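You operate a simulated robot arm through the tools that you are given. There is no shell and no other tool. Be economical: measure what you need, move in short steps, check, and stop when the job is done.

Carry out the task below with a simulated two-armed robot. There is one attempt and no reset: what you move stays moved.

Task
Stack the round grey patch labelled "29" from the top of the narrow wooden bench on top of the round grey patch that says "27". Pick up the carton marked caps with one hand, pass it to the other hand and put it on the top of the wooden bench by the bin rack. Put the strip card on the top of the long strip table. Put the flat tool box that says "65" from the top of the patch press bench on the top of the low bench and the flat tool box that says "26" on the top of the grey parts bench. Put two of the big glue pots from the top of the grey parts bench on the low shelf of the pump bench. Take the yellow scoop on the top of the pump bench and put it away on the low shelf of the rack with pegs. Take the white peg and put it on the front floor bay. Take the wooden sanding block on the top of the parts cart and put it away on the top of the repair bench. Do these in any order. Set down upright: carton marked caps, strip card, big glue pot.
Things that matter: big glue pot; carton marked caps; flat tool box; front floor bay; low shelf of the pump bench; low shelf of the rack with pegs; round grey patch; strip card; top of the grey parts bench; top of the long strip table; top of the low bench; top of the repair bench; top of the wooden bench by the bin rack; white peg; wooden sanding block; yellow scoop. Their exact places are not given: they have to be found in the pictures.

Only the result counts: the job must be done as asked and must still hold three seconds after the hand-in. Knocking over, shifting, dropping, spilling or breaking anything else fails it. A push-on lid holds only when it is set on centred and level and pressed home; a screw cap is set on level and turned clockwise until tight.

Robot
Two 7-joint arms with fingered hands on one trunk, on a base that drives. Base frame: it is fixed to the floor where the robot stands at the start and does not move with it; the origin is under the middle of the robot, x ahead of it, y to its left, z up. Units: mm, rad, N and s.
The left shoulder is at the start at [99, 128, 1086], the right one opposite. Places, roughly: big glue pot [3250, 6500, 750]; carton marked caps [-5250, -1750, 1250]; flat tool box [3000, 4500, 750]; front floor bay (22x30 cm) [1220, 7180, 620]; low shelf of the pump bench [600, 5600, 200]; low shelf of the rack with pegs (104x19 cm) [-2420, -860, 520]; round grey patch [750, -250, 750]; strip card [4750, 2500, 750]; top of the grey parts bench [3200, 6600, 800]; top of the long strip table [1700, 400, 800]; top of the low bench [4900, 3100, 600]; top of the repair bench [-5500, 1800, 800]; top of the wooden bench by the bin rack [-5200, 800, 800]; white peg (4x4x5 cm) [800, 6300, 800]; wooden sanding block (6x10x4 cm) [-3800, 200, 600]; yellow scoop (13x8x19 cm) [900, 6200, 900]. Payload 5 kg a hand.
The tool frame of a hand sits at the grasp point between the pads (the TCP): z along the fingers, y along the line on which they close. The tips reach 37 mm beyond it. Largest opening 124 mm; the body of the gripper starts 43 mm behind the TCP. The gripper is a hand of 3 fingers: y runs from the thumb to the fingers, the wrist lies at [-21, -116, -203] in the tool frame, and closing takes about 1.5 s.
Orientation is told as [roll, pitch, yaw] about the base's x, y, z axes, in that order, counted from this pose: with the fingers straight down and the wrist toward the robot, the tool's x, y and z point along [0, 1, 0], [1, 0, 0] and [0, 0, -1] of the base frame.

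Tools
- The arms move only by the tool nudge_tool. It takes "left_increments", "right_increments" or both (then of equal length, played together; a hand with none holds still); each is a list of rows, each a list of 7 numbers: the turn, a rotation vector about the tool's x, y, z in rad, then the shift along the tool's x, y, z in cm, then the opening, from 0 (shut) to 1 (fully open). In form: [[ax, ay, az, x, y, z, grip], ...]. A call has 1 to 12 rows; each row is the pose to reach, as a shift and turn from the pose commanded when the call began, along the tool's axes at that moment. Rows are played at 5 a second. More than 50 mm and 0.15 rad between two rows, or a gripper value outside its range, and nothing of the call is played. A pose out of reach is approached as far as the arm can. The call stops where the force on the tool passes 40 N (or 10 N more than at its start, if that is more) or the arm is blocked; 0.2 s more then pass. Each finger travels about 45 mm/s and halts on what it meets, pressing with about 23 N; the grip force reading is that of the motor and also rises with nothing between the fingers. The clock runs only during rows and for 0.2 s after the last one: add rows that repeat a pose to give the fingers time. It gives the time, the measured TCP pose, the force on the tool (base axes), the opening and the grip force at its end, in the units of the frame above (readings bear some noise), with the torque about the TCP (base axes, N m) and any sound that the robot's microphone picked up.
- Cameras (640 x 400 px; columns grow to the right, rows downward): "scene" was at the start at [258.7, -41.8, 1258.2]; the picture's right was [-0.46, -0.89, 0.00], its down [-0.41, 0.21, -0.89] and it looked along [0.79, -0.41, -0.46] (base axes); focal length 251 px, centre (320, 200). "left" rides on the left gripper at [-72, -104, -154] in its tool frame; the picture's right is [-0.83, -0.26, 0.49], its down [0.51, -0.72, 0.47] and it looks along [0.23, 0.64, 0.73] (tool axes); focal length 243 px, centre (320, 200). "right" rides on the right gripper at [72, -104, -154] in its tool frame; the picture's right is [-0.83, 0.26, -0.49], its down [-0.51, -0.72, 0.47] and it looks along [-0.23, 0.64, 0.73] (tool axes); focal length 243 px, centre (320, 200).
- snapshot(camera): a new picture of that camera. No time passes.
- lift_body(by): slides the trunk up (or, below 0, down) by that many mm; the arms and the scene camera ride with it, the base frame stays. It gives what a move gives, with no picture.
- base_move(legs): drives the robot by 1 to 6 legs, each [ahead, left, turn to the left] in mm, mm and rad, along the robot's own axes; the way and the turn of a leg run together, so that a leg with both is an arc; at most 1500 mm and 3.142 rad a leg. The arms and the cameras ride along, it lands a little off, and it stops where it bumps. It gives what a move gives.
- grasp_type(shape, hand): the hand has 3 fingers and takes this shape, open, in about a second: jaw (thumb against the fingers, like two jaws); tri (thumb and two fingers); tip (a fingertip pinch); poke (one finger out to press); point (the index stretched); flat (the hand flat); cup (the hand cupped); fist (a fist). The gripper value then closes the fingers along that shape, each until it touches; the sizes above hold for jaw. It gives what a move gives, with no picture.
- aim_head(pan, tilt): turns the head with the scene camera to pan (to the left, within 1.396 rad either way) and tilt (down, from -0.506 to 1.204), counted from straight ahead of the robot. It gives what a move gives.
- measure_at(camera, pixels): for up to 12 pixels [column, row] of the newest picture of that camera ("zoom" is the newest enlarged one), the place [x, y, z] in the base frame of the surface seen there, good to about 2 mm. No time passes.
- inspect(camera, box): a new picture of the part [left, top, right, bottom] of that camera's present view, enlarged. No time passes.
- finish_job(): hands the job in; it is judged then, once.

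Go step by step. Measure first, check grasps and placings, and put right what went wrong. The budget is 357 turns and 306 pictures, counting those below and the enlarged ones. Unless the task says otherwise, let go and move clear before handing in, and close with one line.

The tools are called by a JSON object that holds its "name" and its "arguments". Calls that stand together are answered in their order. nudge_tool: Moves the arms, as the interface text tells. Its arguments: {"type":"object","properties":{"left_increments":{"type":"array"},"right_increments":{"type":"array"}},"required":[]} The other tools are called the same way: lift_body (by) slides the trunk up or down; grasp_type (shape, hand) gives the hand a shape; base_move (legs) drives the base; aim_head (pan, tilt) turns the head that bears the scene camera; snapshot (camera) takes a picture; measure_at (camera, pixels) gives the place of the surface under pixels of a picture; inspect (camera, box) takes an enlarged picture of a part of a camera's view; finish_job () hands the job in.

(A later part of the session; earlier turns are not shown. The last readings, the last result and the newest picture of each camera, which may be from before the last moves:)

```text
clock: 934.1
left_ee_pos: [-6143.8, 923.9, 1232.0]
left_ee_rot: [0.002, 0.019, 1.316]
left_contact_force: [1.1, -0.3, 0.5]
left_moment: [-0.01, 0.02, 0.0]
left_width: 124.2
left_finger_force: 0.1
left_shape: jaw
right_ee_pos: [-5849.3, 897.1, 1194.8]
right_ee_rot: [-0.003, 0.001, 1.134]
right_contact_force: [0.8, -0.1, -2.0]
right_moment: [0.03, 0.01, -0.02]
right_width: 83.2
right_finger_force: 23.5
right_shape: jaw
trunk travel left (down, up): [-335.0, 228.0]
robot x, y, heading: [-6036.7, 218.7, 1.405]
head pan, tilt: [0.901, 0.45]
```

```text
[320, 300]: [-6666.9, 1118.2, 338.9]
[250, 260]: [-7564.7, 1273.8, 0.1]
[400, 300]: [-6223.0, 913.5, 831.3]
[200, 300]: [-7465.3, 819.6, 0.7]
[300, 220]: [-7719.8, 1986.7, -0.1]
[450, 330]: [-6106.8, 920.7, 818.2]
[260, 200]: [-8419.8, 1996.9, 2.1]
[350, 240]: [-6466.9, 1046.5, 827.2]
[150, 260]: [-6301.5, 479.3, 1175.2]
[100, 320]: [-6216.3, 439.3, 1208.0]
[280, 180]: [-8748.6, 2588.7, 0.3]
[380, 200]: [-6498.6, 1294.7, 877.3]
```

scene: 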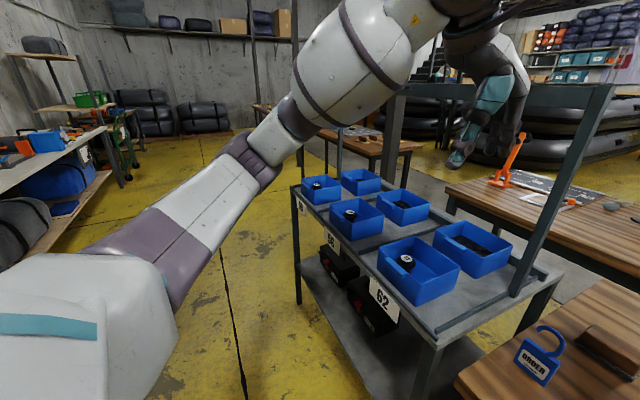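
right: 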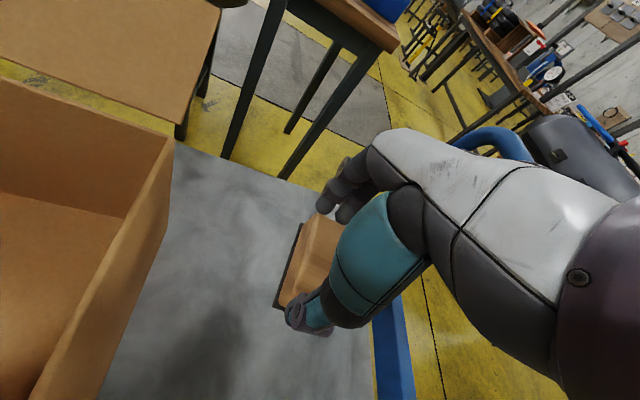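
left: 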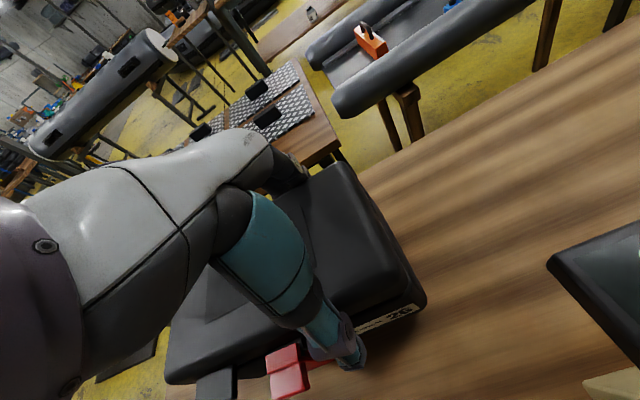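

{"name": "base_move", "arguments": {"legs": [[0, 0, 1.112], [1249, 0, 0], [0, 0, -0.997], [1000, 0, 0], [0, 0, -1.62]]}}

{"name": "aim_head", "arguments": {"pan": 0, "tilt": 0.6}}

{"name": "snapshot", "arguments": {"camera": "scene"}}

```text
clock: 946.5
left_ee_pos: [-7242.8, 1670.0, 1229.7]
left_ee_rot: [0.002, 0.02, 1.43]
left_contact_force: [0.3, 0.2, 0.1]
left_moment: [-0.03, -0.01, -0.01]
left_width: 124.1
left_finger_force: 0.1
left_shape: jaw
right_ee_pos: [-6944.1, 1678.2, 1192.9]
right_ee_rot: [-0.003, 0.002, 1.25]
right_contact_force: [1.4, 0.2, -1.7]
right_moment: [-0.04, 0.05, 0.0]
right_width: 83.1
right_finger_force: 22.6
right_shape: jaw
trunk travel left (down, up): [-335.0, 228.0]
robot x, y, heading: [-7056.6, 980.2, 1.515]
head pan, tilt: [0.901, 0.45]
stopped in leg 4: the robot was blocked; the commanded pose is now the measured one
```

```text
clock: 947.6
left_ee_pos: [-7243.9, 1667.4, 1231.3]
left_ee_rot: [0.001, 0.017, 1.43]
left_contact_force: [0.0, 0.3, -0.1]
left_moment: [0.0, -0.01, 0.0]
left_width: 124.0
left_finger_force: 0.0
left_shape: jaw
right_ee_pos: [-6944.0, 1675.9, 1193.8]
right_ee_rot: [-0.005, -0.001, 1.248]
right_contact_force: [-0.1, -1.1, -1.2]
right_moment: [-0.07, 0.03, 0.0]
right_width: 73.5
right_finger_force: 23.1
right_shape: jaw
trunk travel left (down, up): [-335.0, 228.0]
robot x, y, heading: [-7053.8, 984.0, 1.517]
head pan, tilt: [0.0, 0.6]
```

```text
62 pictures are left
```

scene: 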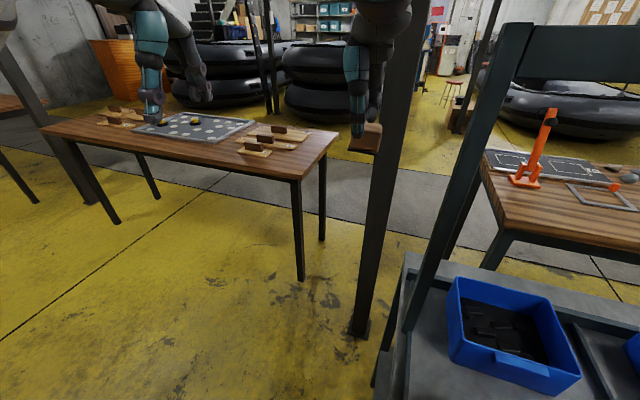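

The block bumped a post, so I'll back off and check the grip.

{"name": "base_move", "arguments": {"legs": [[-120, 0, 0], [0, 200, 0]]}}

{"name": "snapshot", "arguments": {"camera": "right"}}

{"name": "measure_at", "arguments": {"camera": "scene", "pixels": [[360, 330], [385, 150], [300, 275], [325, 235], [415, 250], [500, 210], [490, 265]]}}

```text
clock: 950.8
left_ee_pos: [-7449.5, 1562.6, 1232.5]
left_ee_rot: [0.001, 0.018, 1.436]
left_contact_force: [0.4, 0.1, -0.3]
left_moment: [0.0, 0.01, -0.01]
left_width: 124.0
left_finger_force: 0.0
left_shape: jaw
right_ee_pos: [-7151.6, 1572.8, 1194.7]
right_ee_rot: [-0.003, 0.001, 1.253]
right_contact_force: [0.9, -0.4, -0.2]
right_moment: [0.0, 0.0, 0.01]
right_width: 73.5
right_finger_force: 22.3
right_shape: jaw
trunk travel left (down, up): [-335.0, 228.0]
robot x, y, heading: [-7256.7, 874.7, 1.521]
head pan, tilt: [0.0, 0.6]
```

```text
61 pictures are left
```

right: 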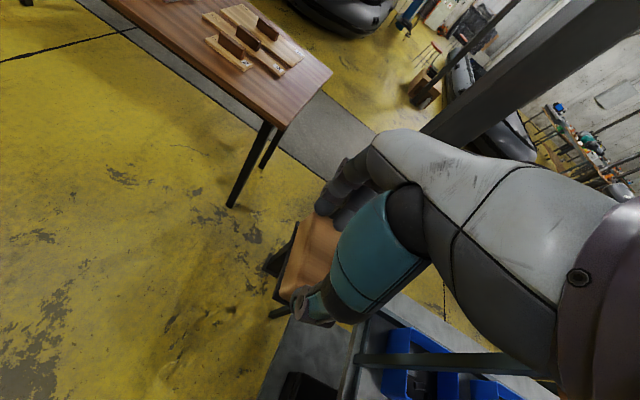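

```text
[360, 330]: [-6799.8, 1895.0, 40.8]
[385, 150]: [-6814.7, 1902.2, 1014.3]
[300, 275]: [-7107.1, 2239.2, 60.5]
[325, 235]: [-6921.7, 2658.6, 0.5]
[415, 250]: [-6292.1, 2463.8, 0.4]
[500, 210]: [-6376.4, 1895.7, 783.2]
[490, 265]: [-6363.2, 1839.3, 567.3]
```

The block is still held, just tilted. I'll approach so the post passes between my arms: spread the hands, go to (-7490,1526), turn to heading 0.45, then move in.

{"name": "nudge_tool", "arguments": {"left_increments": [[0, 0, 0, 4, 0, 0, 1], [0, 0, 0, 8, 0, 0, 1], [0, 0, 0, 12, 0, 0, 1], [0, 0, 0, 16, -1, 0, 1], [0, 0, 0, 20, -2, 0, 1]], "right_increments": [[0, 0, 0, -2.5, 0, 0, 0], [0, 0, 0, -5, 0, 0, 0], [0, 0, 0, -7.5, 0, 0, 0], [0, 0, 0, -10, 0, 0, 0], [0, 0, 0, -13, 0, 0, 0]]}}

{"name": "base_move", "arguments": {"legs": [[639, 265, 0], [0, 0, -1.071], [250, 0, 0]]}}

{"name": "snapshot", "arguments": {"camera": "scene"}}

```text
clock: 952.0
left_ee_pos: [-7653.5, 1569.0, 1233.9]
left_ee_rot: [0.002, 0.015, 1.437]
left_contact_force: [-1.1, 0.3, -0.3]
left_moment: [0.04, -0.03, 0.0]
left_width: 124.0
left_finger_force: 0.0
left_shape: jaw
right_ee_pos: [-7028.3, 1528.4, 1196.7]
right_ee_rot: [-0.001, -0.003, 1.255]
right_contact_force: [0.4, -0.7, -0.9]
right_moment: [0.0, 0.03, -0.03]
right_width: 73.4
right_finger_force: 22.7
right_shape: jaw
trunk travel left (down, up): [-335.0, 228.0]
robot x, y, heading: [-7258.8, 874.9, 1.521]
head pan, tilt: [0.0, 0.6]
```

```text
clock: 957.7
left_ee_pos: [-7356.1, 2309.5, 1234.5]
left_ee_rot: [0.001, 0.016, 0.735]
left_contact_force: [-0.4, -0.2, -0.4]
left_moment: [0.03, -0.06, -0.01]
left_width: 123.9
left_finger_force: 0.0
left_shape: jaw
right_ee_pos: [-6910.0, 1880.9, 1196.8]
right_ee_rot: [0.005, -0.001, 0.57]
right_contact_force: [-3.9, -11.4, 1.2]
right_moment: [0.3, -0.15, -0.71]
right_width: 70.8
right_finger_force: 23.0
right_shape: jaw
trunk travel left (down, up): [-335.0, 228.0]
robot x, y, heading: [-7498.0, 1527.9, 0.823]
head pan, tilt: [0.0, 0.6]
stopped in leg 2: the force on the tool passed its limit at 78 N (the readings are from after the stop); the commanded pose is now the measured one
```

```text
60 pictures are left
```

scene: 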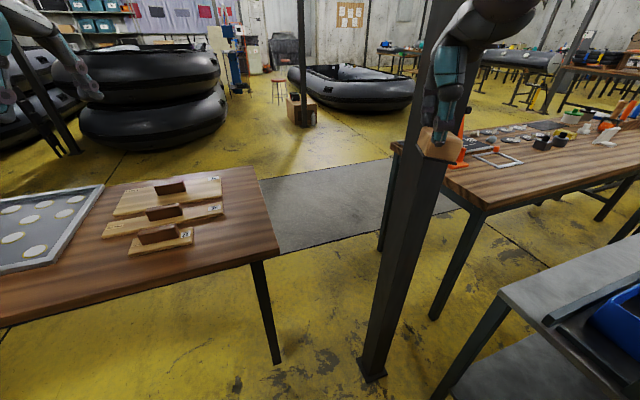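

{"name": "base_move", "arguments": {"legs": [[-200, 0, 0], [0, 0, -0.373], [300, 34, 0]]}}

{"name": "snapshot", "arguments": {"camera": "scene"}}

```text
clock: 962.1
left_ee_pos: [-6955.0, 2214.3, 1234.0]
left_ee_rot: [0.002, 0.016, 0.356]
left_contact_force: [0.1, -0.4, -0.1]
left_moment: [0.01, -0.01, 0.0]
left_width: 123.7
left_finger_force: 0.0
left_shape: jaw
right_ee_pos: [-6701.0, 1651.8, 1197.9]
right_ee_rot: [0.007, -0.001, 0.189]
right_contact_force: [0.5, 0.0, -1.1]
right_moment: [-0.01, -0.01, 0.01]
right_width: 54.0
right_finger_force: 22.9
right_shape: jaw
trunk travel left (down, up): [-335.0, 228.0]
robot x, y, heading: [-7380.7, 1541.4, 0.44]
head pan, tilt: [0.0, 0.6]
```

```text
59 pictures are left
```

scene: 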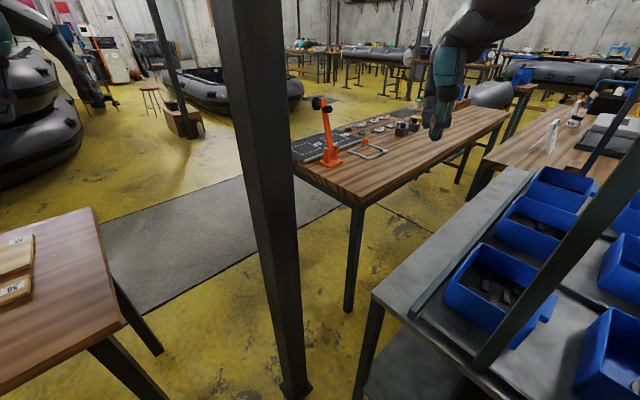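

{"name": "snapshot", "arguments": {"camera": "right"}}

```text
58 pictures are left
```

right: 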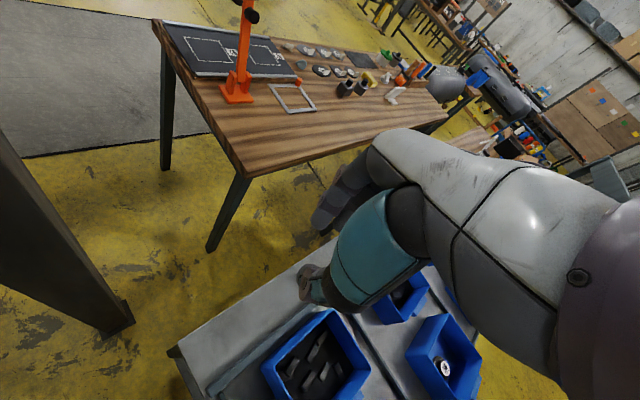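

The block has fallen. I'll search the floor around the post.

{"name": "aim_head", "arguments": {"pan": 0.2, "tilt": 1.1}}

{"name": "snapshot", "arguments": {"camera": "scene"}}

```text
clock: 963.0
left_ee_pos: [-6953.1, 2215.5, 1233.4]
left_ee_rot: [0.002, 0.017, 0.357]
left_contact_force: [0.5, -0.8, -0.4]
left_moment: [0.0, -0.02, 0.02]
left_width: 124.0
left_finger_force: 0.0
left_shape: jaw
right_ee_pos: [-6699.5, 1653.3, 1198.1]
right_ee_rot: [0.004, 0.0, 0.19]
right_contact_force: [-0.6, 0.8, -0.2]
right_moment: [-0.01, -0.01, 0.01]
right_width: 54.0
right_finger_force: 22.7
right_shape: jaw
trunk travel left (down, up): [-335.0, 228.0]
robot x, y, heading: [-7376.9, 1542.6, 0.443]
head pan, tilt: [0.201, 1.1]
```

```text
57 pictures are left
```

scene: 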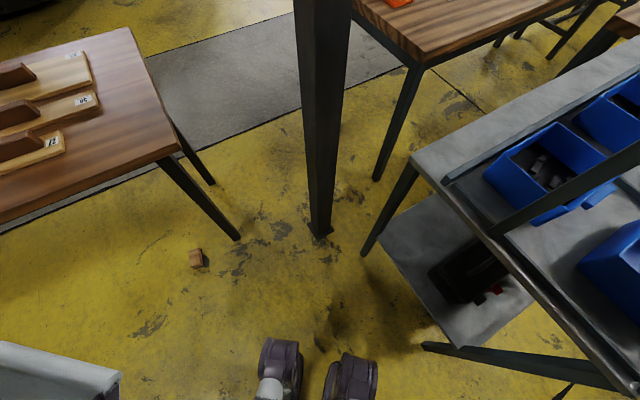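

{"name": "inspect", "arguments": {"camera": "scene", "box": [170, 240, 230, 285]}}

{"name": "measure_at", "arguments": {"camera": "scene", "pixels": [[195, 256], [190, 252], [200, 251], [203, 262], [193, 267], [240, 238], [215, 184], [320, 232]]}}

```text
8.89 times, centred on (200, 262) of scene
```

zoom: 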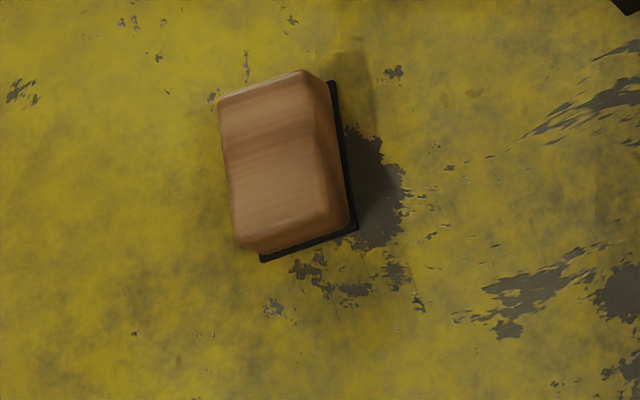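

```text
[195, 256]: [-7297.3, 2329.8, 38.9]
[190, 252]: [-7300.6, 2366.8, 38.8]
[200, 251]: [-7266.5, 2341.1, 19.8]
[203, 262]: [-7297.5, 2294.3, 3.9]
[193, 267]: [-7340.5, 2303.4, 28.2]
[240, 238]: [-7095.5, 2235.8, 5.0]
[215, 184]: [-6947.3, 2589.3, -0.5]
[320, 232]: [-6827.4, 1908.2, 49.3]
```

{"name": "measure_at", "arguments": {"camera": "scene", "pixels": [[90, 188], [150, 163], [30, 212], [178, 150], [100, 180]]}}

{"name": "grasp_type", "arguments": {"hand": "right", "shape": "jaw"}}

```text
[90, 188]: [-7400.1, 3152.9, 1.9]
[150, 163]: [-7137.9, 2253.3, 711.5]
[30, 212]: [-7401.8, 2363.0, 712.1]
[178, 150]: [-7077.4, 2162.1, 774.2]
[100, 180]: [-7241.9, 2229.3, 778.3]
```

```text
clock: 963.9
left_ee_pos: [-6952.9, 2216.1, 1233.9]
left_ee_rot: [0.002, 0.018, 0.356]
left_contact_force: [-0.4, -0.4, 0.4]
left_moment: [0.03, -0.01, 0.01]
left_width: 124.0
left_finger_force: 0.1
left_shape: jaw
right_ee_pos: [-6699.4, 1651.8, 1196.3]
right_ee_rot: [0.006, 0.001, 0.188]
right_contact_force: [-0.4, -0.6, -0.2]
right_moment: [0.0, -0.01, 0.04]
right_width: 123.5
right_finger_force: 0.0
right_shape: jaw
trunk travel left (down, up): [-335.0, 228.0]
robot x, y, heading: [-7376.4, 1541.4, 0.44]
head pan, tilt: [0.201, 1.1]
```

The block lies upright on the floor just under the brown table's edge at (-7305,2328). I'll reposition square to the table and lower the trunk to pick it up.

{"name": "base_move", "arguments": {"legs": [[-214, 351, 0], [0, 0, 0.71]]}}

{"name": "lift_body", "arguments": {"by": -330}}

{"name": "aim_head", "arguments": {"pan": -0.2, "tilt": 0.9}}

{"name": "snapshot", "arguments": {"camera": "scene"}}

```text
clock: 969.4
left_ee_pos: [-7853.0, 2542.5, 1232.7]
left_ee_rot: [0.001, 0.018, 1.086]
left_contact_force: [-0.3, 0.5, 0.5]
left_moment: [0.0, 0.02, 0.0]
left_width: 123.9
left_finger_force: 0.0
left_shape: jaw
right_ee_pos: [-7287.5, 2291.3, 1196.2]
right_ee_rot: [0.006, -0.001, 0.922]
right_contact_force: [-0.4, 0.2, -0.3]
right_moment: [-0.02, 0.01, -0.05]
right_width: 123.6
right_finger_force: 0.1
right_shape: jaw
trunk travel left (down, up): [-335.0, 228.0]
robot x, y, heading: [-7719.3, 1756.4, 1.173]
head pan, tilt: [0.201, 1.1]
```

```text
clock: 972.6
left_ee_pos: [-7853.8, 2541.7, 903.6]
left_ee_rot: [0.001, 0.015, 1.085]
left_contact_force: [0.0, 0.2, 0.6]
left_moment: [0.01, -0.03, -0.01]
left_width: 124.0
left_finger_force: 0.0
left_shape: jaw
right_ee_pos: [-7288.6, 2292.5, 866.3]
right_ee_rot: [0.005, 0.001, 0.921]
right_contact_force: [0.6, -0.1, -0.4]
right_moment: [-0.02, 0.02, 0.0]
right_width: 123.4
right_finger_force: 0.0
right_shape: jaw
trunk travel left (down, up): [-5.0, 558.0]
robot x, y, heading: [-7723.3, 1754.8, 1.166]
head pan, tilt: [0.201, 1.1]
```

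```text
clock: 973.5
left_ee_pos: [-7853.0, 2542.5, 902.7]
left_ee_rot: [0.002, 0.017, 1.086]
left_contact_force: [0.6, 0.1, -0.3]
left_moment: [-0.05, 0.0, 0.0]
left_width: 123.9
left_finger_force: 0.1
left_shape: jaw
right_ee_pos: [-7287.5, 2292.2, 867.0]
right_ee_rot: [0.004, 0.0, 0.923]
right_contact_force: [0.3, 0.3, 0.2]
right_moment: [-0.02, 0.03, 0.02]
right_width: 123.7
right_finger_force: 0.1
right_shape: jaw
trunk travel left (down, up): [-5.0, 558.0]
robot x, y, heading: [-7722.3, 1755.0, 1.174]
head pan, tilt: [-0.201, 0.901]
```

```text
55 pictures are left
```

scene: 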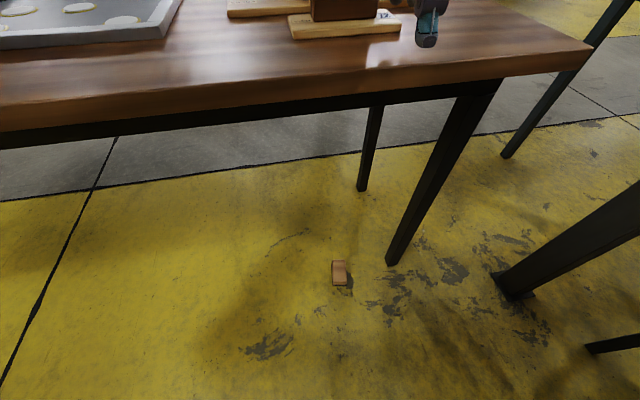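

{"name": "measure_at", "arguments": {"camera": "scene", "pixels": [[339, 268], [333, 262], [345, 262], [346, 283], [334, 284], [339, 262]]}}

{"name": "base_move", "arguments": {"legs": [[-350, 0, 0]]}}

```text
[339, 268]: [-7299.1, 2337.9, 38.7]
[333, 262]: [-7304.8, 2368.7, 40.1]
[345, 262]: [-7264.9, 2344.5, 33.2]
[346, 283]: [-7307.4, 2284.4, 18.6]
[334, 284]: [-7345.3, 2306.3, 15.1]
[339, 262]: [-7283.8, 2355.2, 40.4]
```

```text
clock: 975.7
left_ee_pos: [-7980.5, 2238.6, 904.7]
left_ee_rot: [0.001, 0.018, 1.082]
left_contact_force: [0.2, -0.3, 0.5]
left_moment: [0.01, 0.0, -0.01]
left_width: 123.9
left_finger_force: 0.0
left_shape: jaw
right_ee_pos: [-7415.0, 1986.8, 867.2]
right_ee_rot: [0.006, -0.002, 0.917]
right_contact_force: [-0.4, 0.2, -0.1]
right_moment: [0.0, -0.02, 0.01]
right_width: 123.5
right_finger_force: 0.0
right_shape: jaw
trunk travel left (down, up): [-5.0, 558.0]
robot x, y, heading: [-7850.4, 1453.9, 1.171]
head pan, tilt: [-0.201, 0.901]
```

{"name": "nudge_tool", "arguments": {"right_increments": [[0, 0, 0, 0, 0, 4.8, 1], [0, 0, 0, 0, 0, 9.6, 1], [0, 0, 0, 0, 0, 14.4, 1], [0, 0, 0, 0, 0, 19.2, 1], [0, 0, 0, 0, 0, 24, 1], [0, 0, 0, 0, 0, 28.8, 1], [0, 0, 0, 0, 0, 33.6, 1], [0, 0, 0, 0, 0, 38.4, 1], [0, 0, 0, 0, 0, 43.2, 1], [0, 0, 0, 0, 0, 48, 1], [0, 0, -0.04, 0, 0, 52.8, 1], [0, 0, -0.04, 0, 0, 57, 1]]}}

{"name": "nudge_tool", "arguments": {"right_increments": [[0, 0, 0, 0, 0, 4.5, 1], [0, 0, 0, 0, 0, 9, 1], [0, 0, 0, 0, 0, 13.5, 1], [0, 0, 0, 0, 0, 16.5, 1], [0, 0, 0, 0, 0, 16.5, 1]]}}

```text
clock: 978.3
left_ee_pos: [-7979.1, 2239.9, 903.2]
left_ee_rot: [0.002, 0.017, 1.081]
left_contact_force: [0.1, -0.1, -1.0]
left_moment: [0.0, 0.02, 0.0]
left_width: 123.9
left_finger_force: 0.1
left_shape: jaw
right_ee_pos: [-7413.0, 1991.5, 297.3]
right_ee_rot: [0.006, 0.0, 0.96]
right_contact_force: [0.3, 0.3, -0.2]
right_moment: [0.0, 0.01, 0.02]
right_width: 123.6
right_finger_force: 0.1
right_shape: jaw
trunk travel left (down, up): [-5.0, 558.0]
robot x, y, heading: [-7849.0, 1454.8, 1.166]
head pan, tilt: [-0.201, 0.901]
```

```text
clock: 979.5
left_ee_pos: [-7979.9, 2239.1, 903.2]
left_ee_rot: [0.001, 0.017, 1.082]
left_contact_force: [-0.2, -0.6, 0.5]
left_moment: [0.01, 0.01, -0.02]
left_width: 123.8
left_finger_force: 0.1
left_shape: jaw
right_ee_pos: [-7412.4, 1993.8, 251.9]
right_ee_rot: [0.001, 0.006, 0.954]
right_contact_force: [0.1, -0.1, -0.3]
right_moment: [-0.03, 0.0, 0.02]
right_width: 123.9
right_finger_force: 0.2
right_shape: jaw
right hand out of reach, approached as far as the arm can: row 2, 3, 4, 5
trunk travel left (down, up): [-5.0, 558.0]
robot x, y, heading: [-7850.5, 1453.0, 1.164]
head pan, tilt: [-0.201, 0.901]
```

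Straight down bottoms out at z 252 here, so I'll try farther out.

{"name": "nudge_tool", "arguments": {"right_increments": [[0, 0, 0, 0, 4, 0, 1], [0, 0, 0, 0, 8, 0, 1], [0, 0, 0, 0, 12, 0, 1], [0, 0, 0, 0, 16, 2, 1], [0, 0, 0, 0, 16, 5, 1], [0, 0, 0, 0, 16, 9, 1], [0, 0, 0, 0, 16, 13, 1], [0, 0, 0, 0, 16, 17, 1]]}}

```text
clock: 981.3
left_ee_pos: [-7979.4, 2238.5, 902.7]
left_ee_rot: [0.002, 0.019, 1.081]
left_contact_force: [-0.8, -1.0, 0.4]
left_moment: [0.01, 0.03, 0.01]
left_width: 124.0
left_finger_force: 0.0
left_shape: jaw
right_ee_pos: [-7327.0, 2123.2, 84.2]
right_ee_rot: [0.004, 0.005, 0.957]
right_contact_force: [-0.3, -0.5, 0.5]
right_moment: [-0.02, 0.01, 0.0]
right_width: 123.7
right_finger_force: 0.1
right_shape: jaw
right hand out of reach, approached as far as the arm can: row 8
trunk travel left (down, up): [-5.0, 558.0]
robot x, y, heading: [-7850.6, 1456.0, 1.174]
head pan, tilt: [-0.201, 0.901]
```

{"name": "nudge_tool", "arguments": {"right_increments": [[0, 0, 0, 0, 0.5, -2, 1], [0, 0, 0, 0, 1, -4, 1]]}}

{"name": "base_move", "arguments": {"legs": [[0, 58, 0], [180, 0, 0]]}}

{"name": "snapshot", "arguments": {"camera": "right"}}

```text
clock: 981.9
left_ee_pos: [-7980.6, 2239.2, 903.2]
left_ee_rot: [0.001, 0.019, 1.083]
left_contact_force: [-0.8, -0.7, -0.4]
left_moment: [-0.03, -0.02, -0.04]
left_width: 123.6
left_finger_force: 0.0
left_shape: jaw
right_ee_pos: [-7320.4, 2130.3, 125.6]
right_ee_rot: [0.005, 0.0, 0.958]
right_contact_force: [-0.8, -0.5, 0.5]
right_moment: [0.0, 0.02, -0.01]
right_width: 124.1
right_finger_force: 0.0
right_shape: jaw
trunk travel left (down, up): [-5.0, 558.0]
robot x, y, heading: [-7851.2, 1450.6, 1.162]
head pan, tilt: [-0.201, 0.901]
```

```text
clock: 984.2
left_ee_pos: [-7965.8, 2425.0, 902.8]
left_ee_rot: [0.001, 0.018, 1.085]
left_contact_force: [-0.4, 0.1, 0.2]
left_moment: [-0.04, -0.01, 0.01]
left_width: 123.9
left_finger_force: 0.1
left_shape: jaw
right_ee_pos: [-7306.2, 2315.5, 124.5]
right_ee_rot: [0.006, 0.0, 0.959]
right_contact_force: [-0.1, 0.9, 0.2]
right_moment: [0.02, 0.01, 0.03]
right_width: 123.7
right_finger_force: 0.1
right_shape: jaw
trunk travel left (down, up): [-5.0, 558.0]
robot x, y, heading: [-7835.6, 1637.5, 1.171]
head pan, tilt: [-0.201, 0.901]
```

```text
54 pictures are left
```

right: 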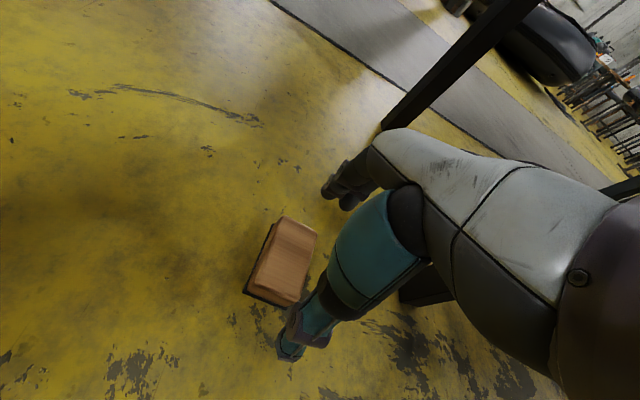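

{"name": "nudge_tool", "arguments": {"right_increments": [[0, 0, 0, 0.4, 0.9, 3, 1], [0, 0, 0, 0.4, 0.9, 6, 1], [0, 0, 0, 0.4, 0.9, 7.2, 1], [0, 0, 0, 0.4, 0.9, 7.2, 0.8], [0, 0, 0, 0.4, 0.9, 7.2, 0.5], [0, 0, 0, 0.4, 0.9, 7.2, 0.2], [0, 0, 0, 0.4, 0.9, 7.2, 0], [0, 0, 0, 0.4, 0.9, 7.2, 0], [0, 0, 0, 0.4, 0.9, 7.2, 0], [0, 0, 0, 0.4, 0.9, 4, 0], [0, 0, 0, 0.4, 0.9, 0, 0]]}}

{"name": "snapshot", "arguments": {"camera": "right"}}

```text
clock: 986.6
left_ee_pos: [-7967.0, 2423.8, 904.7]
left_ee_rot: [0.001, 0.016, 1.083]
left_contact_force: [0.4, 1.0, -0.5]
left_moment: [0.01, -0.02, 0.02]
left_width: 123.5
left_finger_force: 0.0
left_shape: jaw
right_ee_pos: [-7305.4, 2326.7, 126.5]
right_ee_rot: [0.003, 0.0, 0.96]
right_contact_force: [0.7, -0.8, 0.3]
right_moment: [0.01, -0.01, -0.01]
right_width: 0.1
right_finger_force: 14.7
right_shape: jaw
right hand out of reach, approached as far as the arm can: row 2, 3, 4, 5, 6, 7, 8, 9, 10
trunk travel left (down, up): [-5.0, 558.0]
robot x, y, heading: [-7836.8, 1635.6, 1.174]
head pan, tilt: [-0.201, 0.901]
```

```text
53 pictures are left
```

right: 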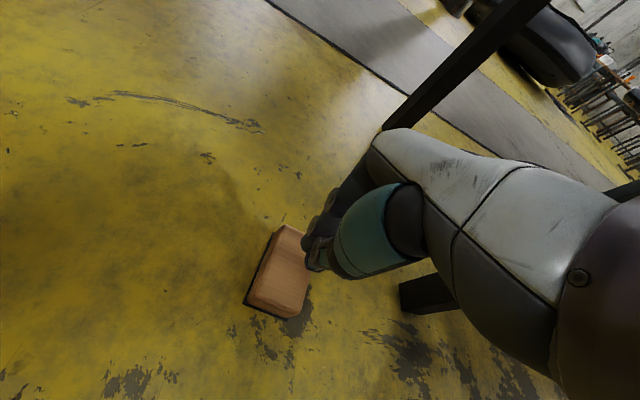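

The limits suggest a sweet spot near 775 mm ahead. I'll reopen, move the base 67 mm closer, and descend there.

{"name": "nudge_tool", "arguments": {"right_increments": [[0, 0, 0, 0, 0, -1, 0.5], [0, 0, 0, 0, -3, -1, 1], [0, 0, 0, 0, -6.8, -1, 1], [0, 0, 0, 0, -6.8, -1, 1]]}}

{"name": "base_move", "arguments": {"legs": [[68, 0, 0]]}}

{"name": "nudge_tool", "arguments": {"right_increments": [[0, 0, 0, 0, 0, 3, 1], [0, 0, 0, 0, 0, 6, 1], [0, 0, 0, 0, 0, 8, 1], [0, 0, 0, 0, 0, 8.6, 1]]}}

{"name": "snapshot", "arguments": {"camera": "right"}}

```text
clock: 987.6
left_ee_pos: [-7965.7, 2424.1, 902.6]
left_ee_rot: [0.001, 0.018, 1.083]
left_contact_force: [-0.3, -0.1, 0.6]
left_moment: [0.0, 0.01, -0.02]
left_width: 123.8
left_finger_force: 0.1
left_shape: jaw
right_ee_pos: [-7343.7, 2270.6, 136.9]
right_ee_rot: [0.0, 0.004, 0.957]
right_contact_force: [-0.1, -0.3, -0.4]
right_moment: [0.02, 0.0, 0.0]
right_width: 69.3
right_finger_force: 0.1
right_shape: jaw
trunk travel left (down, up): [-5.0, 558.0]
robot x, y, heading: [-7837.0, 1637.8, 1.169]
head pan, tilt: [-0.201, 0.901]
```

```text
clock: 988.6
left_ee_pos: [-7940.8, 2487.1, 901.8]
left_ee_rot: [0.002, 0.017, 1.082]
left_contact_force: [0.4, 0.0, -1.4]
left_moment: [-0.02, -0.01, 0.01]
left_width: 124.0
left_finger_force: 0.0
left_shape: jaw
right_ee_pos: [-7317.4, 2332.8, 135.0]
right_ee_rot: [0.001, 0.005, 0.957]
right_contact_force: [-0.5, -0.2, 0.0]
right_moment: [-0.02, 0.03, -0.01]
right_width: 123.5
right_finger_force: 0.1
right_shape: jaw
trunk travel left (down, up): [-5.0, 558.0]
robot x, y, heading: [-7808.5, 1698.5, 1.17]
head pan, tilt: [-0.201, 0.901]
```

```text
clock: 989.6
left_ee_pos: [-7940.2, 2486.1, 903.3]
left_ee_rot: [0.002, 0.016, 1.084]
left_contact_force: [0.4, 0.3, 0.1]
left_moment: [-0.04, 0.02, -0.02]
left_width: 124.2
left_finger_force: 0.0
left_shape: jaw
right_ee_pos: [-7312.5, 2339.7, 77.4]
right_ee_rot: [-0.012, 0.031, 0.949]
right_contact_force: [0.7, 0.1, 0.1]
right_moment: [0.03, -0.02, -0.03]
right_width: 124.0
right_finger_force: 0.1
right_shape: jaw
right hand out of reach, approached as far as the arm can: row 1, 2, 3, 4
trunk travel left (down, up): [-5.0, 558.0]
robot x, y, heading: [-7809.6, 1702.9, 1.167]
head pan, tilt: [-0.201, 0.901]
```

```text
52 pictures are left
```

right: 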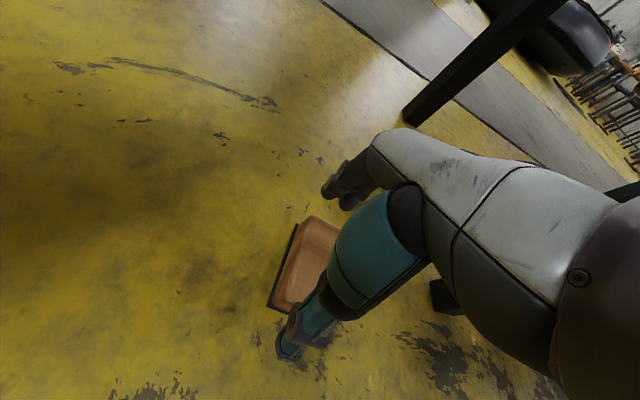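

{"name": "nudge_tool", "arguments": {"right_increments": [[0.06, 0, 0, 0, 0, 0, 1], [0.12, 0, 0, 0, 0, 0.5, 1], [0.18, 0, 0, 0, 0, 1.5, 1], [0.24, 0, 0, 0, -0.3, 2.5, 1], [0.24, 0, 0, 0, -0.3, 3, 1]]}}

{"name": "inspect", "arguments": {"camera": "right", "box": [220, 170, 420, 370]}}

```text
clock: 990.8
left_ee_pos: [-7941.3, 2485.6, 901.5]
left_ee_rot: [0.003, 0.018, 1.085]
left_contact_force: [-0.5, -0.5, 0.1]
left_moment: [-0.04, -0.01, -0.02]
left_width: 123.8
left_finger_force: 0.0
left_shape: jaw
right_ee_pos: [-7308.4, 2330.9, 61.5]
right_ee_rot: [0.004, 0.246, 0.959]
right_contact_force: [-0.5, 0.8, 0.1]
right_moment: [-0.03, 0.0, 0.01]
right_width: 123.9
right_finger_force: 0.1
right_shape: jaw
right hand out of reach, approached as far as the arm can: row 3, 4, 5
trunk travel left (down, up): [-5.0, 558.0]
robot x, y, heading: [-7810.8, 1701.1, 1.171]
head pan, tilt: [-0.201, 0.901]
```

```text
2.00 times, centred on (320, 270) of right
```

zoom: 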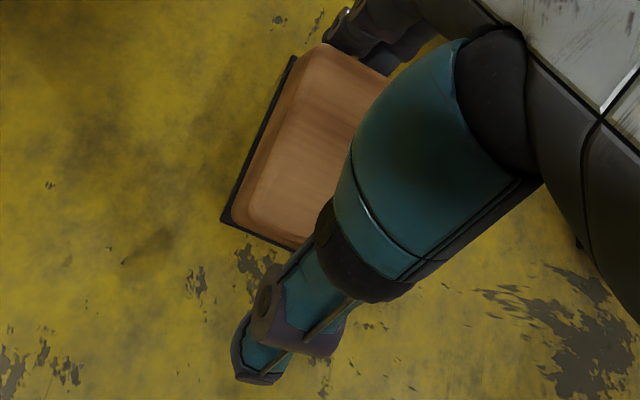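

The thumb side rides a bit high with this tilt. I'll go a touch lower and try the pinch anyway.

{"name": "nudge_tool", "arguments": {"right_increments": [[-0.03, 0, 0, 0, 0, 0.6, 1], [-0.05, 0, 0, 0, 0, 1.2, 1], [-0.05, 0, 0, 0, 0, 1.8, 0.85], [-0.05, 0, 0, 0, 0, 1.8, 0.6], [-0.05, 0, 0, 0, 0, 1.8, 0.3], [-0.05, 0, 0, 0, 0, 1.8, 0], [-0.05, 0, 0, 0, 0, 1.8, 0], [-0.05, 0, 0, 0, 0, 1.8, 0], [-0.05, 0, 0, 0, 0, 1.8, 0]]}}

{"name": "inspect", "arguments": {"camera": "right", "box": [220, 170, 420, 370]}}

```text
clock: 992.8
left_ee_pos: [-7941.0, 2485.7, 902.8]
left_ee_rot: [0.003, 0.016, 1.083]
left_contact_force: [-0.6, -0.5, 0.2]
left_moment: [-0.01, -0.02, 0.0]
left_width: 123.8
left_finger_force: 0.1
left_shape: jaw
right_ee_pos: [-7305.9, 2321.8, 53.8]
right_ee_rot: [0.002, 0.196, 0.958]
right_contact_force: [-2.7, 0.4, 3.2]
right_moment: [0.17, -0.01, 0.05]
right_width: 86.4
right_finger_force: 23.2
right_shape: jaw
right hand out of reach, approached as far as the arm can: row 1, 2, 3, 4, 5, 6, 7, 8, 9
trunk travel left (down, up): [-5.0, 558.0]
robot x, y, heading: [-7810.8, 1700.3, 1.175]
head pan, tilt: [-0.201, 0.901]
```

```text
2.00 times, centred on (320, 270) of right
```

zoom: 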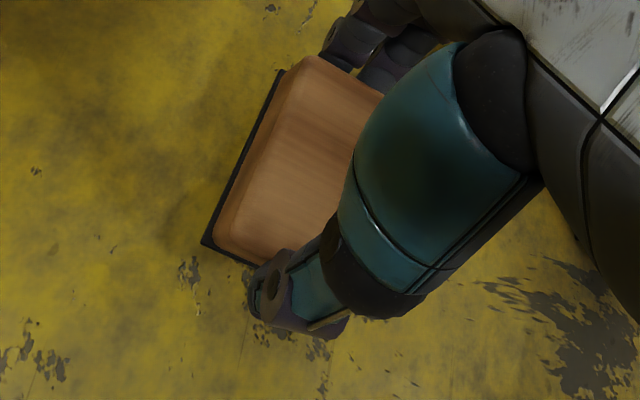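

Gripped at 86 mm. I'll lift it a little, back out from under the table, then raise.

{"name": "nudge_tool", "arguments": {"right_increments": [[0, 0, 0, 0, -0.6, -3, 0], [0, 0, 0, 0, -1.2, -6, 0], [0, 0, 0, 0, -2, -10, 0], [0, 0, 0, 0, -2, -10, 0]]}}

{"name": "snapshot", "arguments": {"camera": "right"}}

{"name": "base_move", "arguments": {"legs": [[-350, 0, 0]]}}

```text
clock: 993.8
left_ee_pos: [-7940.1, 2484.9, 903.1]
left_ee_rot: [0.002, 0.018, 1.085]
left_contact_force: [0.0, -0.4, 0.5]
left_moment: [0.04, -0.04, 0.0]
left_width: 123.9
left_finger_force: 0.0
left_shape: jaw
right_ee_pos: [-7304.2, 2319.7, 155.4]
right_ee_rot: [0.0, 0.199, 0.957]
right_contact_force: [0.2, 0.8, -0.3]
right_moment: [-0.05, 0.04, -0.04]
right_width: 86.3
right_finger_force: 22.7
right_shape: jaw
trunk travel left (down, up): [-5.0, 558.0]
robot x, y, heading: [-7809.8, 1696.5, 1.171]
head pan, tilt: [-0.201, 0.901]
```

```text
49 pictures are left
```

right: 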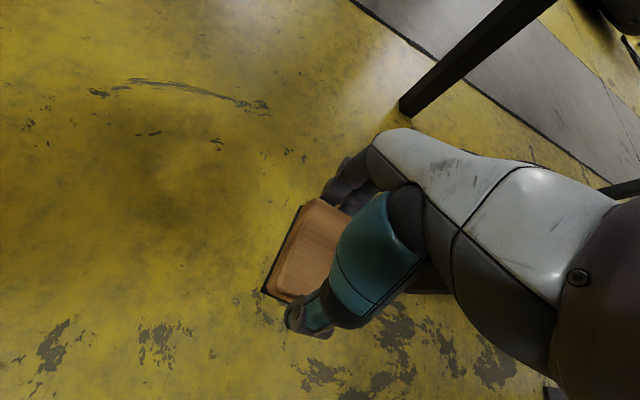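

```text
clock: 996.0
left_ee_pos: [-8080.2, 2160.4, 903.1]
left_ee_rot: [0.001, 0.018, 1.086]
left_contact_force: [0.3, -0.2, 1.0]
left_moment: [0.01, -0.02, -0.02]
left_width: 124.0
left_finger_force: 0.1
left_shape: jaw
right_ee_pos: [-7444.6, 1999.0, 154.9]
right_ee_rot: [0.002, 0.195, 0.961]
right_contact_force: [0.1, 1.1, -0.8]
right_moment: [0.01, 0.01, -0.01]
right_width: 86.5
right_finger_force: 23.4
right_shape: jaw
trunk travel left (down, up): [-5.0, 558.0]
robot x, y, heading: [-7944.1, 1373.4, 1.172]
head pan, tilt: [-0.201, 0.901]
```

Still held. I'll raise the trunk and the hand together and level it.

{"name": "lift_body", "arguments": {"by": 400}}

{"name": "nudge_tool", "arguments": {"right_increments": [[0, 0, 0, 0, -0.9, -4.7, 0], [0, 0, 0, 0, -1.8, -9.4, 0], [0, 0, 0, 0, -2.8, -14.1, 0], [-0.03, 0, 0, 0, -3.7, -18.8, 0], [-0.06, 0, 0, 0, -4.6, -23.5, 0], [-0.1, 0, 0, 0, -5.5, -28.2, 0], [-0.14, 0, 0, 0, -6.4, -32.9, 0], [-0.17, 0, 0, 0, -7.3, -37.6, 0], [-0.195, 0, 0, 0, -8.2, -42.3, 0], [-0.195, 0, 0, 0, -9.1, -47, 0], [-0.195, 0, 0, 0, -10, -51.7, 0], [-0.195, 0, 0, 0, -11, -56, 0]]}}

{"name": "base_move", "arguments": {"legs": [[0, 0, -0.722], [475, -60, 0]]}}

{"name": "aim_head", "arguments": {"pan": 0, "tilt": 0.6}}

{"name": "snapshot", "arguments": {"camera": "scene"}}

```text
clock: 999.9
left_ee_pos: [-8078.6, 2160.3, 1303.3]
left_ee_rot: [0.002, 0.016, 1.088]
left_contact_force: [0.6, -0.3, -0.9]
left_moment: [0.01, 0.0, -0.01]
left_width: 124.1
left_finger_force: 0.1
left_shape: jaw
right_ee_pos: [-7423.2, 2047.1, 637.6]
right_ee_rot: [0.029, 0.073, 0.966]
right_contact_force: [-0.3, 0.4, -1.7]
right_moment: [0.01, -0.02, -0.01]
right_width: 86.3
right_finger_force: 23.1
right_shape: jaw
trunk travel left (down, up): [-405.0, 158.0]
robot x, y, heading: [-7951.2, 1371.6, 1.172]
head pan, tilt: [-0.201, 0.901]
```

```text
clock: 1002.5
left_ee_pos: [-8081.4, 2159.2, 1304.2]
left_ee_rot: [0.002, 0.017, 1.088]
left_contact_force: [0.3, 0.0, -0.2]
left_moment: [0.01, -0.02, 0.01]
left_width: 123.9
left_finger_force: 0.1
left_shape: jaw
right_ee_pos: [-7448.5, 1977.3, 1207.8]
right_ee_rot: [0.029, -0.124, 0.959]
right_contact_force: [-0.1, -1.3, -0.6]
right_moment: [0.04, -0.05, 0.0]
right_width: 85.9
right_finger_force: 23.0
right_shape: jaw
trunk travel left (down, up): [-405.0, 158.0]
robot x, y, heading: [-7950.2, 1372.9, 1.175]
head pan, tilt: [-0.201, 0.901]
```

```text
clock: 1007.2
left_ee_pos: [-7086.8, 2200.2, 1303.8]
left_ee_rot: [0.002, 0.015, 0.368]
left_contact_force: [-0.3, 0.1, 0.5]
left_moment: [0.0, 0.02, 0.01]
left_width: 124.0
left_finger_force: 0.1
left_shape: jaw
right_ee_pos: [-6728.8, 1647.5, 1207.8]
right_ee_rot: [0.027, -0.123, 0.242]
right_contact_force: [0.5, -0.4, -1.4]
right_moment: [-0.04, 0.04, -0.01]
right_width: 86.2
right_finger_force: 22.7
right_shape: jaw
trunk travel left (down, up): [-405.0, 158.0]
robot x, y, heading: [-7499.9, 1525.2, 0.449]
head pan, tilt: [-0.201, 0.901]
```

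```text
clock: 1008.0
left_ee_pos: [-7085.7, 2199.2, 1302.1]
left_ee_rot: [0.001, 0.018, 0.367]
left_contact_force: [-0.3, 0.0, -0.5]
left_moment: [0.0, 0.02, -0.01]
left_width: 123.7
left_finger_force: 0.0
left_shape: jaw
right_ee_pos: [-6728.5, 1648.2, 1205.0]
right_ee_rot: [0.028, -0.122, 0.241]
right_contact_force: [-0.2, -0.2, -0.8]
right_moment: [0.0, -0.01, 0.0]
right_width: 85.8
right_finger_force: 22.7
right_shape: jaw
trunk travel left (down, up): [-405.0, 158.0]
robot x, y, heading: [-7504.1, 1524.2, 0.456]
head pan, tilt: [0.0, 0.6]
```

```text
48 pictures are left
```

scene: 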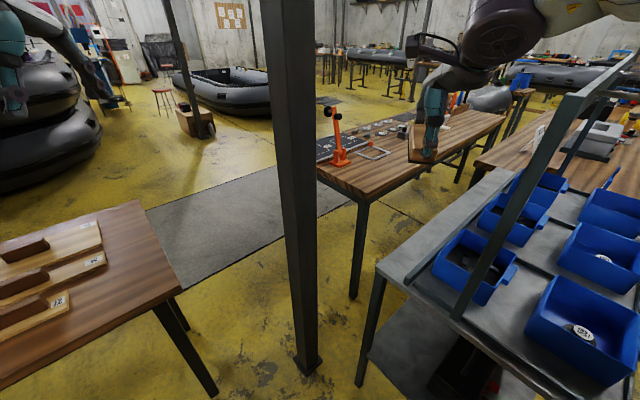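

{"name": "measure_at", "arguments": {"camera": "scene", "pixels": [[365, 185], [345, 178], [395, 178], [370, 150], [350, 195], [570, 90]]}}

{"name": "base_move", "arguments": {"legs": [[330, 0, 0]]}}

```text
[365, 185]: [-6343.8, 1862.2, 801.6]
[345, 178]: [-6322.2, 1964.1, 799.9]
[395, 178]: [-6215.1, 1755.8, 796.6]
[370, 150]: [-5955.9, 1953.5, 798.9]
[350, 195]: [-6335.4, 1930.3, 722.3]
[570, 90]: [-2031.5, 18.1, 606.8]
```

```text
clock: 1010.2
left_ee_pos: [-6795.2, 2345.1, 1305.8]
left_ee_rot: [0.001, 0.016, 0.373]
left_contact_force: [-1.2, 0.9, 0.1]
left_moment: [0.0, -0.03, -0.02]
left_width: 123.9
left_finger_force: 0.0
left_shape: jaw
right_ee_pos: [-6435.4, 1794.2, 1207.9]
right_ee_rot: [0.028, -0.125, 0.243]
right_contact_force: [0.4, 0.4, -1.1]
right_moment: [-0.02, -0.03, -0.02]
right_width: 85.9
right_finger_force: 22.9
right_shape: jaw
trunk travel left (down, up): [-405.0, 158.0]
robot x, y, heading: [-7209.2, 1666.4, 0.457]
head pan, tilt: [0.0, 0.6]
```

{"name": "base_move", "arguments": {"legs": [[120, 0, 0]]}}

{"name": "lift_body", "arguments": {"by": -120}}

{"name": "nudge_tool", "arguments": {"right_increments": [[0.04, 0, 0, 0.1, 2, 0, 0], [0.08, 0, 0, 0.2, 4, 0, 0], [0.123, -0.028, 0, 0.3, 6, 0, 0], [0.123, -0.028, 0, 0.5, 8.6, 1, 0], [0.123, -0.028, 0, 0.6, 11.2, 3, 0], [0.123, -0.028, 0, 0.6, 11.2, 7.5, 0], [0.123, -0.028, 0, 0.6, 11.2, 12, 0], [0.123, -0.028, 0, 0.6, 11.2, 16, 0], [0.123, -0.028, 0, 0.6, 11.2, 19, 0], [0.123, -0.028, 0, 0.6, 11.2, 19, 0]]}}

{"name": "snapshot", "arguments": {"camera": "scene"}}

```text
clock: 1011.6
left_ee_pos: [-6724.4, 2367.8, 1326.6]
left_ee_rot: [-0.004, -0.022, 0.339]
left_contact_force: [1.0, 0.1, 0.1]
left_moment: [0.01, 0.09, -0.01]
left_width: 124.2
left_finger_force: 0.0
left_shape: jaw
right_ee_pos: [-6380.7, 1804.6, 1250.8]
right_ee_rot: [0.027, -0.183, 0.208]
right_contact_force: [0.3, -0.7, -1.8]
right_moment: [0.04, 0.04, 0.01]
right_width: 85.8
right_finger_force: 23.5
right_shape: jaw
trunk travel left (down, up): [-405.0, 158.0]
robot x, y, heading: [-7113.0, 1713.0, 0.424]
head pan, tilt: [0.0, 0.6]
stopped in leg 1: the robot was blocked; the commanded pose is now the measured one
```

```text
clock: 1013.1
left_ee_pos: [-6792.9, 2457.0, 1173.5]
left_ee_rot: [-0.042, -0.005, 0.356]
left_contact_force: [-0.8, 0.1, 0.1]
left_moment: [0.01, 0.0, 0.01]
left_width: 124.1
left_finger_force: 0.1
left_shape: jaw
right_ee_pos: [-6441.4, 1899.6, 1113.8]
right_ee_rot: [-0.025, -0.163, 0.238]
right_contact_force: [-0.1, 0.1, -0.9]
right_moment: [-0.03, 0.0, -0.04]
right_width: 85.7
right_finger_force: 22.9
right_shape: jaw
trunk travel left (down, up): [-285.0, 278.0]
robot x, y, heading: [-7175.9, 1745.3, 0.445]
head pan, tilt: [0.0, 0.6]
```

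```text
clock: 1015.3
left_ee_pos: [-6681.7, 2405.9, 1173.9]
left_ee_rot: [-0.017, 0.021, 0.35]
left_contact_force: [-0.5, -1.0, 0.2]
left_moment: [0.0, 0.02, 0.01]
left_width: 124.0
left_finger_force: 0.1
left_shape: jaw
right_ee_pos: [-6204.1, 1883.3, 915.0]
right_ee_rot: [-0.017, -0.008, 0.222]
right_contact_force: [-0.2, -0.3, -2.0]
right_moment: [-0.01, 0.03, -0.04]
right_width: 85.9
right_finger_force: 23.3
right_shape: jaw
trunk travel left (down, up): [-285.0, 278.0]
robot x, y, heading: [-7111.5, 1716.8, 0.435]
head pan, tilt: [0.0, 0.6]
```

```text
47 pictures are left
```

scene: 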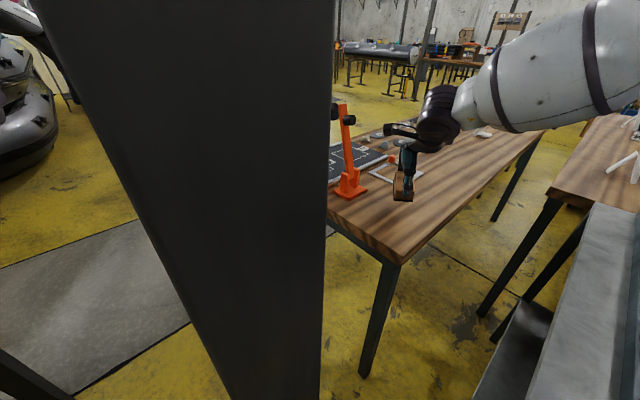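

The block is over the repair bench's near end. I'll pull back 40 mm to clear the small white frame, then lower.

{"name": "nudge_tool", "arguments": {"right_increments": [[0, 0.01, 0, 0, -2, 0, 0], [0, 0.017, 0, 0, -4, 0, 0], [0, 0.017, 0, 0, -4, 3, 0], [0, 0.017, 0, 0, -4, 5, 0], [0, 0.017, 0, 0, -4, 5.6, 0], [0, 0.017, 0, 0, -4, 6.2, 0]]}}

{"name": "inspect", "arguments": {"camera": "scene", "box": [330, 120, 480, 260]}}

```text
clock: 1016.7
left_ee_pos: [-6682.3, 2406.7, 1173.7]
left_ee_rot: [-0.016, 0.022, 0.35]
left_contact_force: [-0.6, -0.2, -0.1]
left_moment: [-0.01, -0.03, -0.01]
left_width: 124.1
left_finger_force: 0.0
left_shape: jaw
right_ee_pos: [-6242.3, 1872.6, 855.5]
right_ee_rot: [0.001, -0.006, 0.222]
right_contact_force: [0.1, -0.2, 2.9]
right_moment: [0.16, 0.21, -0.01]
right_width: 82.4
right_finger_force: 23.2
right_shape: jaw
trunk travel left (down, up): [-285.0, 278.0]
robot x, y, heading: [-7110.1, 1711.3, 0.439]
head pan, tilt: [0.0, 0.6]
```

```text
2.86 times, centred on (405, 190) of scene
```

zoom: 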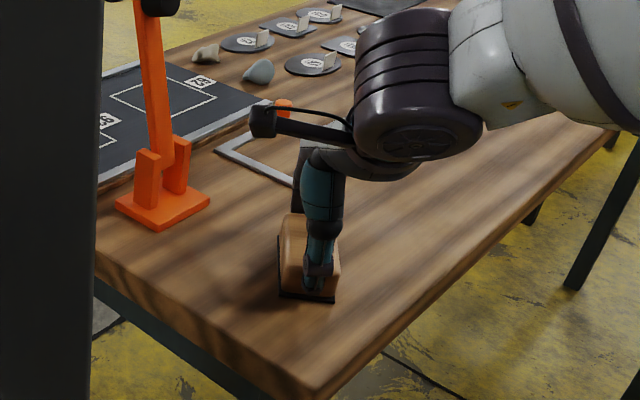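

It's touching the bench, so I'll release and rise.

{"name": "nudge_tool", "arguments": {"right_increments": [[0, 0, 0, 0, 0, 0.1, 0.75], [0, 0, 0, 0, 0, 0.1, 0.9], [0, 0, 0, 0, 0, 0.1, 0.95], [0, 0, 0, 0, 0, -3, 0.95], [0, 0, 0, 0, 0, -7.5, 0.95], [0, 0, 0, 0, 0, -12, 0.95], [0, 0, 0, 0, 0, -16.5, 0.95], [0, 0, 0, 0, 0, -21, 0.95], [0, 0, 0, 0, 0, -25.5, 0.95], [0, 0, 0, 0, -4, -28, 0.95], [0, 0, 0, 0, -8, -30, 0.95]]}}

{"name": "inspect", "arguments": {"camera": "scene", "box": [330, 120, 480, 260]}}

```text
clock: 1019.3
left_ee_pos: [-6669.5, 2427.2, 1161.1]
left_ee_rot: [-0.014, 0.039, 0.373]
left_contact_force: [-1.3, 0.1, 0.6]
left_moment: [0.0, -0.05, -0.01]
left_width: 124.0
left_finger_force: 0.1
left_shape: jaw
right_ee_pos: [-6296.6, 1884.3, 1133.5]
right_ee_rot: [-0.011, 0.017, 0.248]
right_contact_force: [-0.4, 0.2, 1.3]
right_moment: [-0.04, -0.03, 0.01]
right_width: 117.6
right_finger_force: 0.1
right_shape: jaw
trunk travel left (down, up): [-285.0, 278.0]
robot x, y, heading: [-7102.9, 1719.0, 0.457]
head pan, tilt: [0.0, 0.6]
stopped in row 11 (right hand): the arm was blocked; the commanded pose is now the measured one
```

```text
2.86 times, centred on (405, 190) of scene
```

zoom: 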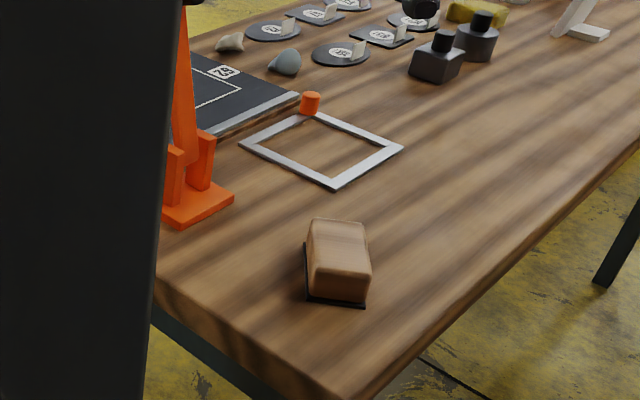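

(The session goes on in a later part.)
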